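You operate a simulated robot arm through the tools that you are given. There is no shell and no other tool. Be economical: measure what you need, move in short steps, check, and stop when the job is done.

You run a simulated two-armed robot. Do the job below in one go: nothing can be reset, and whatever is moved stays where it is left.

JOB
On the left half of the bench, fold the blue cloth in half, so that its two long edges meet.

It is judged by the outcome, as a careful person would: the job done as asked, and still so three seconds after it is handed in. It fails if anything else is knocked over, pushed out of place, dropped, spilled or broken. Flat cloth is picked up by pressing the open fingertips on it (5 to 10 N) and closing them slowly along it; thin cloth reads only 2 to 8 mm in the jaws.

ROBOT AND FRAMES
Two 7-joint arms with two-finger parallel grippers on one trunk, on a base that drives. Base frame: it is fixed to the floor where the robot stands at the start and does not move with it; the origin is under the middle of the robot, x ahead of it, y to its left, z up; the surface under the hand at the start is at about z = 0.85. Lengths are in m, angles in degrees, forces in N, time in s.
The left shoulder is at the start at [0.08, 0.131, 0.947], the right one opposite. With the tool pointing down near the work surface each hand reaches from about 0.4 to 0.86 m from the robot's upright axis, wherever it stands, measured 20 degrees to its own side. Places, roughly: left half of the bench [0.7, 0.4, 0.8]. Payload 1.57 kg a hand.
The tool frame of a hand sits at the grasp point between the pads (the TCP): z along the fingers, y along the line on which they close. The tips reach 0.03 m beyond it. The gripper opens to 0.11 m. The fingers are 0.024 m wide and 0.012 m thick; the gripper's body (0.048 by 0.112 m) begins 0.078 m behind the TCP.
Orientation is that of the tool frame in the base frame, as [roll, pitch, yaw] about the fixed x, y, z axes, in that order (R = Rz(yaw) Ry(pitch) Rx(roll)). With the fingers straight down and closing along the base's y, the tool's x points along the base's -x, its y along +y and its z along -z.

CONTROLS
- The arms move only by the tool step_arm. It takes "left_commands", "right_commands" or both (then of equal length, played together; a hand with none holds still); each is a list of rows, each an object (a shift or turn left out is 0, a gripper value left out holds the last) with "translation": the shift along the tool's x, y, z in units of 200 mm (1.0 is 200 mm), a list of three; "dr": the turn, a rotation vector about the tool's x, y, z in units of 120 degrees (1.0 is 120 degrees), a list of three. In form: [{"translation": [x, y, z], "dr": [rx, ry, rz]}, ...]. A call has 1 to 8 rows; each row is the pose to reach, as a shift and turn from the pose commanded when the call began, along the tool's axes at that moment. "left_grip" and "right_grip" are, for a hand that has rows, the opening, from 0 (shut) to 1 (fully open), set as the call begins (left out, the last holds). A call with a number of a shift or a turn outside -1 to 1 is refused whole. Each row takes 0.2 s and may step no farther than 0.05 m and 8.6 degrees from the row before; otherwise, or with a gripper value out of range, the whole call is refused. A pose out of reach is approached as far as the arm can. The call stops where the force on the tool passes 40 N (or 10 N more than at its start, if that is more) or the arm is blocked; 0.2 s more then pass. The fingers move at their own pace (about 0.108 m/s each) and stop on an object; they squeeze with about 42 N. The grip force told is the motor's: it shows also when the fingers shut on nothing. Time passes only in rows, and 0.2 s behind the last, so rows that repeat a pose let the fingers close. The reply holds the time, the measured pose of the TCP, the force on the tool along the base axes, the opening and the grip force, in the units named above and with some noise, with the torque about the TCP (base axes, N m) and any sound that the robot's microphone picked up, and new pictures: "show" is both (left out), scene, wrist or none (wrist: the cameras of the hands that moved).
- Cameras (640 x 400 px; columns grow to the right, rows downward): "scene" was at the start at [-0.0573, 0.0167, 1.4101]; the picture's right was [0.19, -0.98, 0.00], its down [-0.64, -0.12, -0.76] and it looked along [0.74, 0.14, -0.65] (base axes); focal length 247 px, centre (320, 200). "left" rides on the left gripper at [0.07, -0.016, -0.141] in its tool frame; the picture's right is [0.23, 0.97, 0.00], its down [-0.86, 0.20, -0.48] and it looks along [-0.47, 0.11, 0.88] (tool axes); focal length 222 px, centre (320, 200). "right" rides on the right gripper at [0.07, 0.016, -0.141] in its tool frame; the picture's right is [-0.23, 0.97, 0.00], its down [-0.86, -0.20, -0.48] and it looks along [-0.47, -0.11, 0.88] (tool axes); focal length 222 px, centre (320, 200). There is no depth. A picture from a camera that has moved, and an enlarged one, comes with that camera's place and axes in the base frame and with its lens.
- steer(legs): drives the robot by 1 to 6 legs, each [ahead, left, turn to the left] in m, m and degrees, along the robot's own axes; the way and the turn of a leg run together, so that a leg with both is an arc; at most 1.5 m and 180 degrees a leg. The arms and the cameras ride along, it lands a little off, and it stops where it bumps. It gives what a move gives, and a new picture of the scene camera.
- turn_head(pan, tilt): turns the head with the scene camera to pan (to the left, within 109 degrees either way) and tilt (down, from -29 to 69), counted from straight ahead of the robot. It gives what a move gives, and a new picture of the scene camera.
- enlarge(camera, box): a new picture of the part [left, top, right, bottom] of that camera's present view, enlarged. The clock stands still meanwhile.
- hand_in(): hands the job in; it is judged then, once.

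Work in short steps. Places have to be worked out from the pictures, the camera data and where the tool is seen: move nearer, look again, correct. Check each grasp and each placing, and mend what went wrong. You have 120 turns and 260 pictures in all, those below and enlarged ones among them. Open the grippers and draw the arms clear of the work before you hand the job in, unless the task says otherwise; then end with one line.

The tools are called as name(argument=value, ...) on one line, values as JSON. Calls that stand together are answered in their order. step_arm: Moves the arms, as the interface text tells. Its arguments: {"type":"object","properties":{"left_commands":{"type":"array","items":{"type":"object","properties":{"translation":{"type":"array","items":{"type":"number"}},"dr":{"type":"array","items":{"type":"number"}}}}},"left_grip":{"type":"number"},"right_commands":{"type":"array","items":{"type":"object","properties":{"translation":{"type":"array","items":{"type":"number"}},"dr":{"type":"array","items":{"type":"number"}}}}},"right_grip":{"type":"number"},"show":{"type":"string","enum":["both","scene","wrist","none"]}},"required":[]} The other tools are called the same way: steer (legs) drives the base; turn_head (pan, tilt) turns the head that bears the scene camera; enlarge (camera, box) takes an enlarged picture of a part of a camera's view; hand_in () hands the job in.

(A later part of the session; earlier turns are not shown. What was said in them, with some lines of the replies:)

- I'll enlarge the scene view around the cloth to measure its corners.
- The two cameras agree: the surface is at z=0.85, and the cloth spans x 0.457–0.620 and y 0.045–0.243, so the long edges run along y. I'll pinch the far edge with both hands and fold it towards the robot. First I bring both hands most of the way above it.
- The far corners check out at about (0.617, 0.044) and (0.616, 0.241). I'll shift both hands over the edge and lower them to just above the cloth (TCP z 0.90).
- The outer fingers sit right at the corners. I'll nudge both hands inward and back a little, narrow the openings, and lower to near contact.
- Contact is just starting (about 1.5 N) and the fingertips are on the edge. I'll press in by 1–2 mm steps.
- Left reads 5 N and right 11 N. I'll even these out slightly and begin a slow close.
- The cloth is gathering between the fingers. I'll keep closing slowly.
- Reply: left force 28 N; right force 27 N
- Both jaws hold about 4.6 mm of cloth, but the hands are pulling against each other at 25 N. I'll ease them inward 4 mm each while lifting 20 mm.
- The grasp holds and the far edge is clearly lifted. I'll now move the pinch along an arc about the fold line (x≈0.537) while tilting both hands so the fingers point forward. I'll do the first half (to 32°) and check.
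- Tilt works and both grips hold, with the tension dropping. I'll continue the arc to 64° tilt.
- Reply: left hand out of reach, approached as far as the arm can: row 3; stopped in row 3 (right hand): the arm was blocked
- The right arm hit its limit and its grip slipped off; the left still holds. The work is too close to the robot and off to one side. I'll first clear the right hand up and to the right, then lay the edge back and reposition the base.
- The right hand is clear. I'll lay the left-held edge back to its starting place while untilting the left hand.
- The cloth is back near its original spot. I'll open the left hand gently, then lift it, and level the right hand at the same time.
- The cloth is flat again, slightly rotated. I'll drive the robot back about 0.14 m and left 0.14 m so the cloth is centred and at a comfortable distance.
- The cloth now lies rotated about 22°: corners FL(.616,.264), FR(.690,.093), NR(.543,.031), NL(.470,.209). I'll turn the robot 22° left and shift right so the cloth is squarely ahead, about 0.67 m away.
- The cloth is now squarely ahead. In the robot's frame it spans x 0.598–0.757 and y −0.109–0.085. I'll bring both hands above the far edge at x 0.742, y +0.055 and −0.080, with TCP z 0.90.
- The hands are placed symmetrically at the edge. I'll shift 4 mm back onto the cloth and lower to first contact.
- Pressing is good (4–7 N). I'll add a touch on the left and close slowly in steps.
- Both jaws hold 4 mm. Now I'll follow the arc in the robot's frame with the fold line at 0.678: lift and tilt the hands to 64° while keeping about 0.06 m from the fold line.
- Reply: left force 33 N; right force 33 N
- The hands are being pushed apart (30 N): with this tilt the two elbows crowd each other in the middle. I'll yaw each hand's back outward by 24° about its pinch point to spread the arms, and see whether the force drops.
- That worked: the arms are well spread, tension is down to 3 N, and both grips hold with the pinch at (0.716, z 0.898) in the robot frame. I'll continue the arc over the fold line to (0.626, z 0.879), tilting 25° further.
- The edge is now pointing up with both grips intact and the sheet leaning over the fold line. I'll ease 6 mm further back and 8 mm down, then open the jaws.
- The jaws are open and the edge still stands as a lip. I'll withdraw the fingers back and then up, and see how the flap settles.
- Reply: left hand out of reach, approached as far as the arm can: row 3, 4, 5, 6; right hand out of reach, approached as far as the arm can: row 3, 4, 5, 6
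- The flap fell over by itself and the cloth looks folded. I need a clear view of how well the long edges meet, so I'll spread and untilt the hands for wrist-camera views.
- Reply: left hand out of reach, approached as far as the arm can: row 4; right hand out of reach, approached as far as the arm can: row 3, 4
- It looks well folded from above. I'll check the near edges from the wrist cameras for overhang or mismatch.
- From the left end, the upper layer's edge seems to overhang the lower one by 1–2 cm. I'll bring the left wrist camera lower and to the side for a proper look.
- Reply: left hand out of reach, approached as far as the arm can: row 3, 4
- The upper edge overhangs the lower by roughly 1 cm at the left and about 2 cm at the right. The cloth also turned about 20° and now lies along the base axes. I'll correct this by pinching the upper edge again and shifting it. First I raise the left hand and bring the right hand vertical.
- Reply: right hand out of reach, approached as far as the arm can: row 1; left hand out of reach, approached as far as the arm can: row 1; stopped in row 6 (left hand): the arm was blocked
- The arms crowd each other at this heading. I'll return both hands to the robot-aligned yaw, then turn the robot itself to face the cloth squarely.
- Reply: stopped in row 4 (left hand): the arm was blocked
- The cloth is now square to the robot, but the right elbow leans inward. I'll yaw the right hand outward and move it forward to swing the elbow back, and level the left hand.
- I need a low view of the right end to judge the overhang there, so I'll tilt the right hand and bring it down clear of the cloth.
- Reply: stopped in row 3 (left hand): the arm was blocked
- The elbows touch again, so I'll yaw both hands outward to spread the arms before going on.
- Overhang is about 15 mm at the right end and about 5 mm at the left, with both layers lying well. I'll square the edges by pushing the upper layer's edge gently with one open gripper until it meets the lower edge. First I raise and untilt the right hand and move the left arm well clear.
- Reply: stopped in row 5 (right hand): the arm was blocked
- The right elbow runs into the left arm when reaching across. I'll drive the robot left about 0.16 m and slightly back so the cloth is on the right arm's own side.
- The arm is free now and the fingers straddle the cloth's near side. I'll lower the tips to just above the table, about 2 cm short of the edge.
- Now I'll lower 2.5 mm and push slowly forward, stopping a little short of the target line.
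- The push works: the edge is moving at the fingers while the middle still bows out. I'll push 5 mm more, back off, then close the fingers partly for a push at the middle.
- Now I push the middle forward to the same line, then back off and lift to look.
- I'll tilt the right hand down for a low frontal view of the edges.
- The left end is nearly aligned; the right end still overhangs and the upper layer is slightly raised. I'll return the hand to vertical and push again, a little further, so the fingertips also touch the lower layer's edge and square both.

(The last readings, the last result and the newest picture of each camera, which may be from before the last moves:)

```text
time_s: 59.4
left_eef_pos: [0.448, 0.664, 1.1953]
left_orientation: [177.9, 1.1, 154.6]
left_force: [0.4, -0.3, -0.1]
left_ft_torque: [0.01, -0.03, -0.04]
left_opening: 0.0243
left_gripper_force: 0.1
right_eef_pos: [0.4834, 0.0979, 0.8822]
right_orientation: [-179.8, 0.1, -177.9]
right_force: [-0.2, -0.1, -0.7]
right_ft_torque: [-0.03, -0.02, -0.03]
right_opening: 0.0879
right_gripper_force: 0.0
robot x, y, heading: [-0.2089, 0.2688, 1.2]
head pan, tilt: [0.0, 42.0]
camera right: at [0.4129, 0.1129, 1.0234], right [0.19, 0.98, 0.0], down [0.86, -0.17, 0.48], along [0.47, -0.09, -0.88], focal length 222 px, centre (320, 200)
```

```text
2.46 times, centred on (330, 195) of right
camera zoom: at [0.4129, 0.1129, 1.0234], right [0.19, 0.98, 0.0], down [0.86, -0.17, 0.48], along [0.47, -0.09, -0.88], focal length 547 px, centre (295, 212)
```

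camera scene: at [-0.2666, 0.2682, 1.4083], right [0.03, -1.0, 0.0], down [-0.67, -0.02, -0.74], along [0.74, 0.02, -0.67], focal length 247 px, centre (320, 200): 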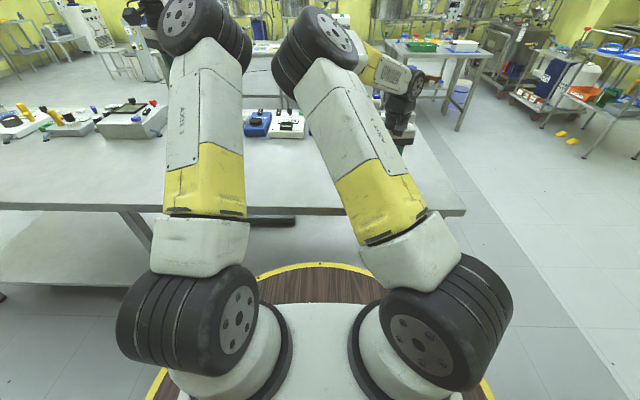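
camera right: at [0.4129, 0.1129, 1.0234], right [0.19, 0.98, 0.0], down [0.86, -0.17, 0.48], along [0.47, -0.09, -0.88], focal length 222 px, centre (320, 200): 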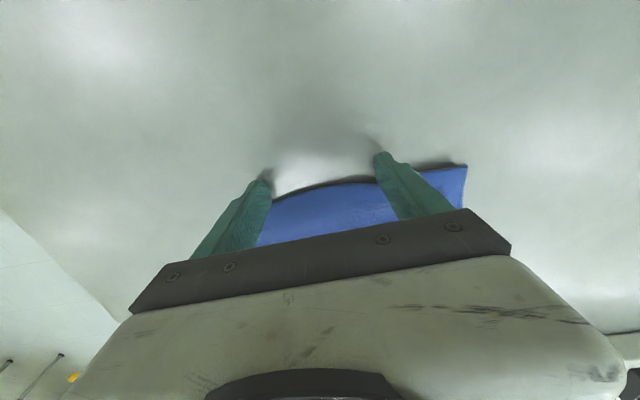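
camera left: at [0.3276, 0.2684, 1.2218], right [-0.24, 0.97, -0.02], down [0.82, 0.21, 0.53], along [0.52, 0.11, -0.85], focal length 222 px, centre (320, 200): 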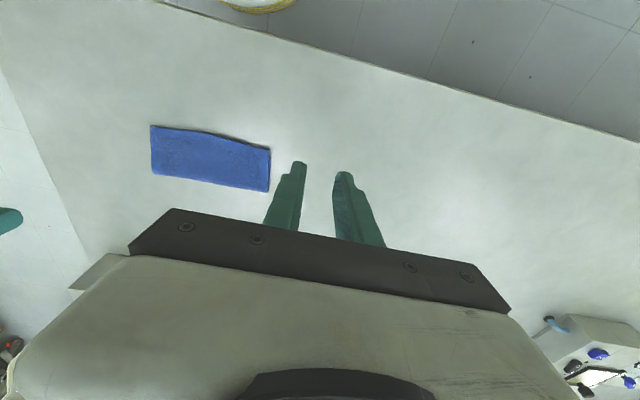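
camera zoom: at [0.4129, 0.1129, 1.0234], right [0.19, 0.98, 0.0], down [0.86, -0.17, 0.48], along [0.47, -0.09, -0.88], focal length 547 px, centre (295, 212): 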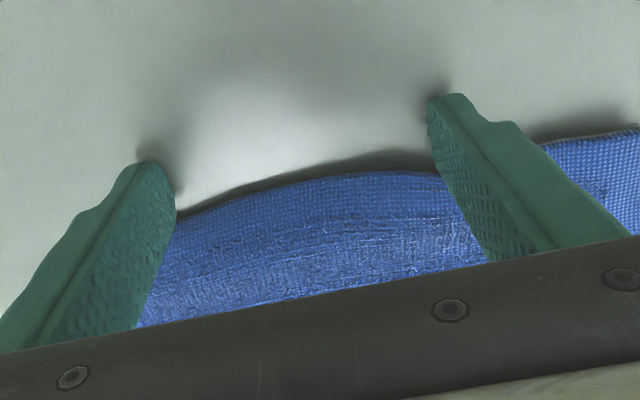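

The right and centre points were pushed in. Next I push the middle bow and the left end to the same line.

step_arm(right_commands=[{"translation": [0.1, 0, 0]}, {"translation": [0.2, 0, 0]}, {"translation": [0.2, 0, 0]}], right_grip=0.3, show="none")

step_arm(right_commands=[{"translation": [-0.08, 0, 0]}, {"translation": [-0.13, 0, 0]}, {"translation": [-0.17, 0, 0]}, {"translation": [-0.2, 0, 0]}, {"translation": [-0.1, 0, 0]}, {"translation": [0, 0, 0]}], show="none")

step_arm(right_commands=[{"translation": [0, 0.2, 0]}, {"translation": [0, 0.4, 0]}, {"translation": [-0.08, 0.4, 0]}, {"translation": [-0.13, 0.4, 0]}, {"translation": [-0.17, 0.4, 0]}, {"translation": [-0.2, 0.4, 0]}, {"translation": [-0.1, 0.4, 0]}, {"translation": [0.05, 0.4, 0]}], show="none")

step_arm(right_commands=[{"translation": [0.1, -0.15, -0.15]}, {"translation": [0.1, -0.3, -0.3]}, {"translation": [0.1, -0.5, -0.4]}, {"translation": [0.1, -0.7, -0.4]}], show="wrist")

```text
time_s: 60.2
left_eef_pos: [0.448, 0.6652, 1.1955]
left_orientation: [178.1, 1.2, 154.7]
left_force: [1.0, 0.3, 0.6]
left_ft_torque: [-0.02, 0.04, 0.0]
left_opening: 0.0242
left_gripper_force: 0.1
right_eef_pos: [0.4456, 0.0985, 0.8818]
right_orientation: [-179.9, 0.1, -177.9]
right_force: [0.4, 0.0, -0.4]
right_ft_torque: [0.05, 0.01, 0.01]
right_opening: 0.0332
right_gripper_force: 0.0
robot x, y, heading: [-0.2099, 0.2688, 1.4]
head pan, tilt: [0.0, 42.0]
```

```text
time_s: 61.6
left_eef_pos: [0.4473, 0.664, 1.1963]
left_orientation: [178.0, 1.1, 154.5]
left_force: [0.8, 0.0, 0.3]
left_ft_torque: [0.0, -0.02, -0.02]
left_opening: 0.0244
left_gripper_force: 0.0
right_eef_pos: [0.4433, 0.0978, 0.8826]
right_orientation: [-179.9, 0.1, -177.7]
right_force: [1.0, -0.4, -0.1]
right_ft_torque: [-0.05, -0.04, 0.03]
right_opening: 0.0329
right_gripper_force: 0.1
robot x, y, heading: [-0.2089, 0.2716, 1.5]
head pan, tilt: [0.0, 42.0]
```

```text
time_s: 63.4
left_eef_pos: [0.4484, 0.6648, 1.1972]
left_orientation: [178.0, 1.0, 154.6]
left_force: [-0.4, -0.4, -0.1]
left_ft_torque: [-0.02, 0.02, -0.01]
left_opening: 0.0243
left_gripper_force: 0.0
right_eef_pos: [0.4305, 0.1759, 0.8821]
right_orientation: [-179.9, 0.1, -178.0]
right_force: [0.8, 0.6, 0.5]
right_ft_torque: [0.0, 0.03, 0.01]
right_opening: 0.0331
right_gripper_force: 0.1
robot x, y, heading: [-0.2127, 0.268, 1.1]
head pan, tilt: [0.0, 42.0]
```

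```text
time_s: 64.4
left_eef_pos: [0.4471, 0.6648, 1.1955]
left_orientation: [178.0, 1.1, 154.5]
left_force: [-0.9, -0.4, 0.7]
left_ft_torque: [-0.05, -0.01, -0.01]
left_opening: 0.0239
left_gripper_force: 0.0
right_eef_pos: [0.4152, 0.0381, 0.9619]
right_orientation: [-179.9, 0.0, -177.8]
right_force: [0.8, -0.3, 0.6]
right_ft_torque: [-0.03, 0.01, 0.0]
right_opening: 0.033
right_gripper_force: 0.0
robot x, y, heading: [-0.2129, 0.2699, 1.2]
head pan, tilt: [0.0, 42.0]
camera right: at [0.3447, 0.0522, 1.1039], right [0.19, 0.98, 0.0], down [0.86, -0.17, 0.48], along [0.47, -0.09, -0.88], focal length 222 px, centre (320, 200)
```

right: 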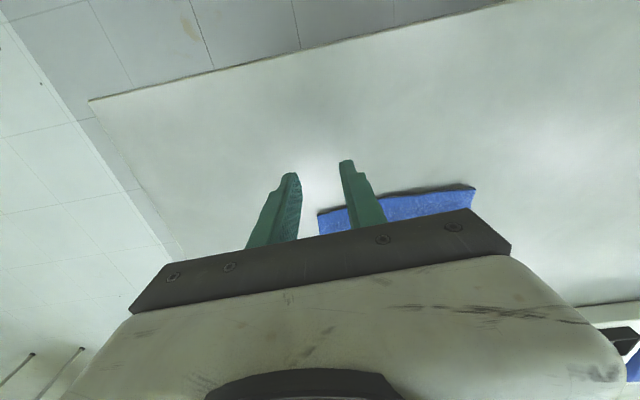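

I'll take the same low view again, this time from further right.

step_arm(right_commands=[{"translation": [-0.01, -0.043, 0.043], "dr": [0, -0.0655, 0]}, {"translation": [-0.02, -0.086, 0.086], "dr": [0, -0.131, 0]}, {"translation": [-0.03, -0.13, 0.129], "dr": [0, -0.1965, 0]}, {"translation": [-0.04, -0.17, 0.171], "dr": [0, -0.262, 0]}, {"translation": [-0.05, -0.21, 0.214], "dr": [0, -0.3275, 0]}, {"translation": [-0.06, -0.26, 0.257], "dr": [0, -0.393, 0]}, {"translation": [-0.07, -0.3, 0.3], "dr": [0, -0.4583, 0]}], show="wrist")

enlarge(camera="right", box=[320, 100, 520, 190])

enlarge(camera="right", box=[330, 130, 400, 175])

```text
time_s: 66.0
left_eef_pos: [0.4481, 0.6649, 1.1971]
left_orientation: [178.1, 1.1, 154.6]
left_force: [0.2, -0.7, -1.0]
left_ft_torque: [-0.03, -0.02, -0.02]
left_opening: 0.0242
left_gripper_force: 0.0
right_eef_pos: [0.4306, -0.0214, 0.9028]
right_orientation: [-179.9, 55.3, -177.7]
right_force: [0.3, -0.4, 0.1]
right_ft_torque: [0.0, 0.04, -0.01]
right_opening: 0.0329
right_gripper_force: 0.0
robot x, y, heading: [-0.2092, 0.2666, 1.2]
head pan, tilt: [0.0, 42.0]
camera right: at [0.2746, -0.011, 0.925], right [0.09, 0.98, 0.19], down [0.1, -0.2, 0.98], along [0.99, -0.07, -0.12], focal length 222 px, centre (320, 200)
```

right: 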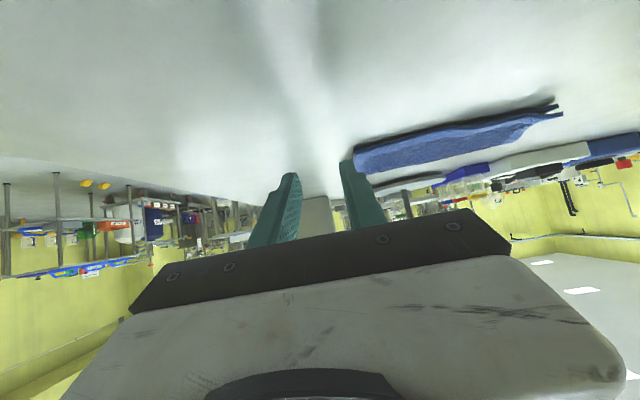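

```text
3.20 times, centred on (420, 145) of right
camera zoom: at [0.2746, -0.011, 0.925], right [0.09, 0.98, 0.19], down [0.1, -0.2, 0.98], along [0.99, -0.07, -0.12], focal length 711 px, centre (0, 376)
```

zoom: 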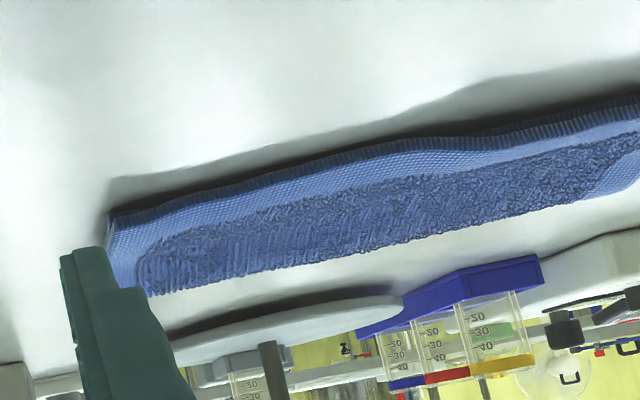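

```text
8.89 times, centred on (365, 152) of right
camera zoom: at [0.2746, -0.011, 0.925], right [0.09, 0.98, 0.19], down [0.1, -0.2, 0.98], along [0.99, -0.07, -0.12], focal length 1974 px, centre (-80, 622)
```

zoom: 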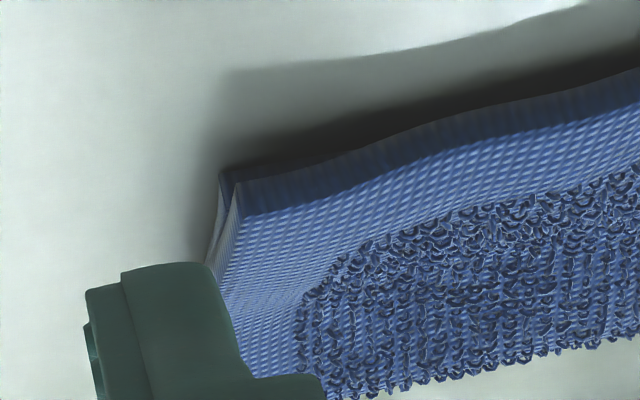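

The right end now shows the two edges practically coincident. Now the left end and middle.

enlarge(camera="right", box=[400, 90, 480, 150])

enlarge(camera="right", box=[480, 80, 580, 150])

```text
6.67 times, centred on (440, 120) of right
camera zoom: at [0.2746, -0.011, 0.925], right [0.09, 0.98, 0.19], down [0.1, -0.2, 0.98], along [0.99, -0.07, -0.12], focal length 1481 px, centre (-480, 733)
```

zoom: 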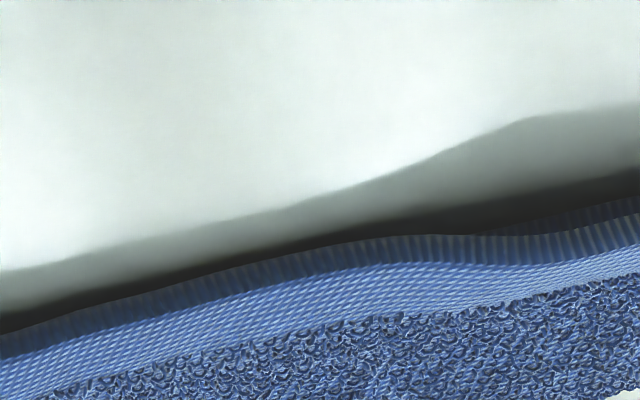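

```text
5.71 times, centred on (530, 115) of right
camera zoom: at [0.2746, -0.011, 0.925], right [0.09, 0.98, 0.19], down [0.1, -0.2, 0.98], along [0.99, -0.07, -0.12], focal length 1269 px, centre (-880, 686)
```

zoom: 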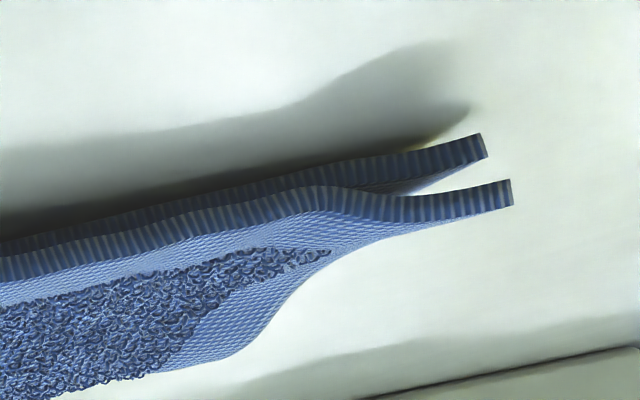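

The edges now meet along the whole length within a few millimetres. I'll bring the right arm up and clear and check from the scene camera.

step_arm(right_commands=[{"translation": [-0.09, -0.05, -0.06], "dr": [0, 0.0655, 0]}, {"translation": [-0.18, -0.1, -0.12], "dr": [0, 0.131, 0]}, {"translation": [-0.27, -0.15, -0.18], "dr": [0, 0.1965, 0]}, {"translation": [-0.36, -0.22, -0.24], "dr": [0, 0.262, 0]}, {"translation": [-0.45, -0.3, -0.3], "dr": [0, 0.3275, 0]}, {"translation": [-0.54, -0.4, -0.36], "dr": [0, 0.393, 0]}, {"translation": [-0.6, -0.5, -0.4], "dr": [0, 0.4583, 0]}], right_grip=0.5, show="both")

enlarge(camera="scene", box=[340, 140, 440, 200])

enlarge(camera="right", box=[340, 60, 600, 240])

```text
time_s: 67.6
left_eef_pos: [0.4478, 0.6648, 1.1962]
left_orientation: [178.0, 1.0, 154.6]
left_force: [-0.5, -0.2, 0.4]
left_ft_torque: [0.0, -0.04, 0.03]
left_opening: 0.0241
left_gripper_force: 0.1
right_eef_pos: [0.4377, -0.1219, 1.0465]
right_orientation: [-180.0, 0.1, -177.9]
right_force: [-0.6, -0.5, 0.4]
right_ft_torque: [-0.02, -0.02, 0.02]
right_opening: 0.0549
right_gripper_force: 0.0
robot x, y, heading: [-0.2122, 0.2657, 1.5]
head pan, tilt: [0.0, 42.0]
camera scene: at [-0.2671, 0.268, 1.4083], right [0.02, -1.0, 0.0], down [-0.67, -0.02, -0.74], along [0.74, 0.02, -0.67], focal length 247 px, centre (320, 200)
camera right: at [0.367, -0.1079, 1.1881], right [0.19, 0.98, 0.0], down [0.86, -0.17, 0.48], along [0.47, -0.09, -0.88], focal length 222 px, centre (320, 200)
```

scene: 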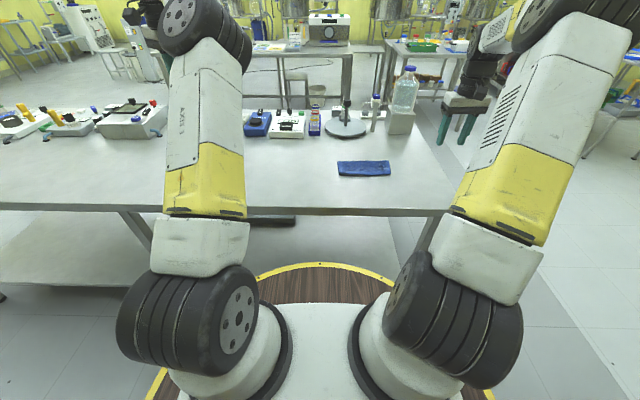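
right: 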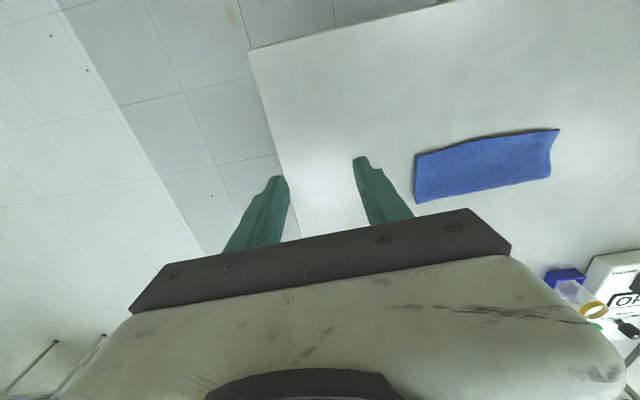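

```text
6.40 times, centred on (390, 170) of scene
camera zoom: at [-0.2671, 0.268, 1.4083], right [0.02, -1.0, 0.0], down [-0.67, -0.02, -0.74], along [0.74, 0.02, -0.67], focal length 1581 px, centre (-128, 392)
```

zoom: 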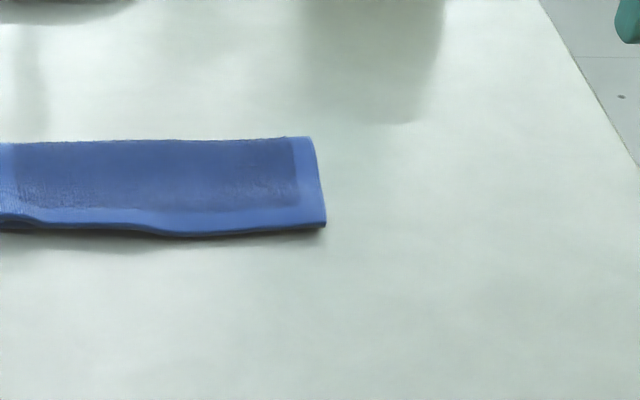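

```text
2.22 times, centred on (470, 150) of right
camera zoom: at [0.367, -0.1079, 1.1881], right [0.19, 0.98, 0.0], down [0.86, -0.17, 0.48], along [0.47, -0.09, -0.88], focal length 494 px, centre (-13, 311)
```

zoom: 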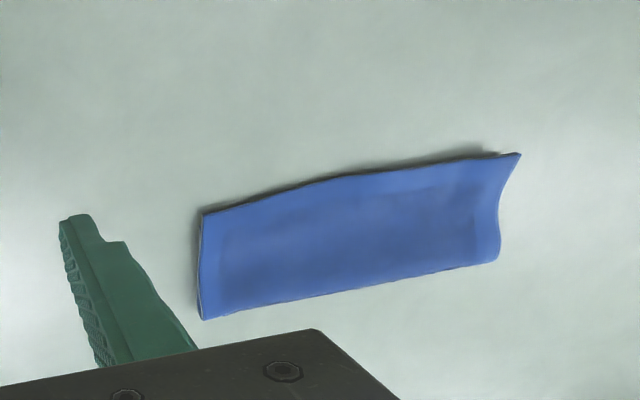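

The fold looks neat. One last close look at the left part from the scene camera.

enlarge(camera="scene", box=[330, 150, 400, 190])

```text
9.14 times, centred on (365, 170) of scene
camera zoom: at [-0.2671, 0.268, 1.4083], right [0.02, -1.0, 0.0], down [-0.67, -0.02, -0.74], along [0.74, 0.02, -0.67], focal length 2259 px, centre (-91, 474)
```

zoom: 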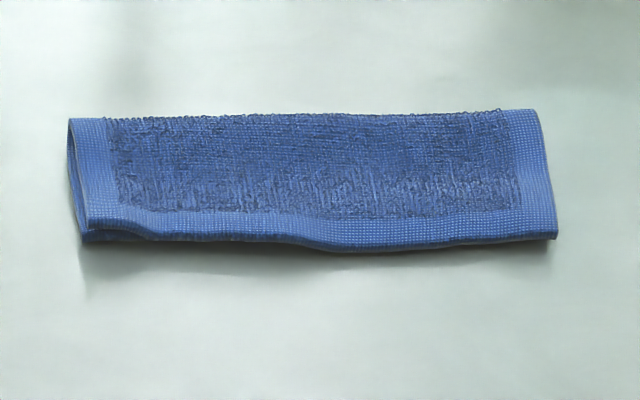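

The long edges meet along the whole length. I'll open both grippers, which are already clear of the work, and hand in.

step_arm(left_commands=[{"translation": [0, 0, 0]}, {"translation": [0, 0, 0]}, {"translation": [0, 0, 0]}], right_commands=[{"translation": [0, 0, 0]}, {"translation": [0, 0, 0]}, {"translation": [0, 0, 0]}], left_grip=1.0, right_grip=1.0, show="none")

hand_in()

```text
time_s: 68.4
left_eef_pos: [0.4471, 0.664, 1.1951]
left_orientation: [178.0, 1.1, 154.6]
left_force: [0.2, -0.5, -0.2]
left_ft_torque: [-0.01, -0.03, 0.0]
left_opening: 0.11
left_gripper_force: 0.1
right_eef_pos: [0.4372, -0.1214, 1.0468]
right_orientation: [-179.8, 0.1, -177.9]
right_force: [-0.2, -0.3, -0.5]
right_ft_torque: [0.0, -0.01, 0.0]
right_opening: 0.1099
right_gripper_force: 0.1
robot x, y, heading: [-0.2125, 0.2695, 1.4]
head pan, tilt: [0.0, 42.0]
```

```text
The job is handed in.
```

The blue cloth is folded in half with its long edges meeting to within a few millimetres, both grippers are open and clear, and nothing else was seen to move; the job is handed in.
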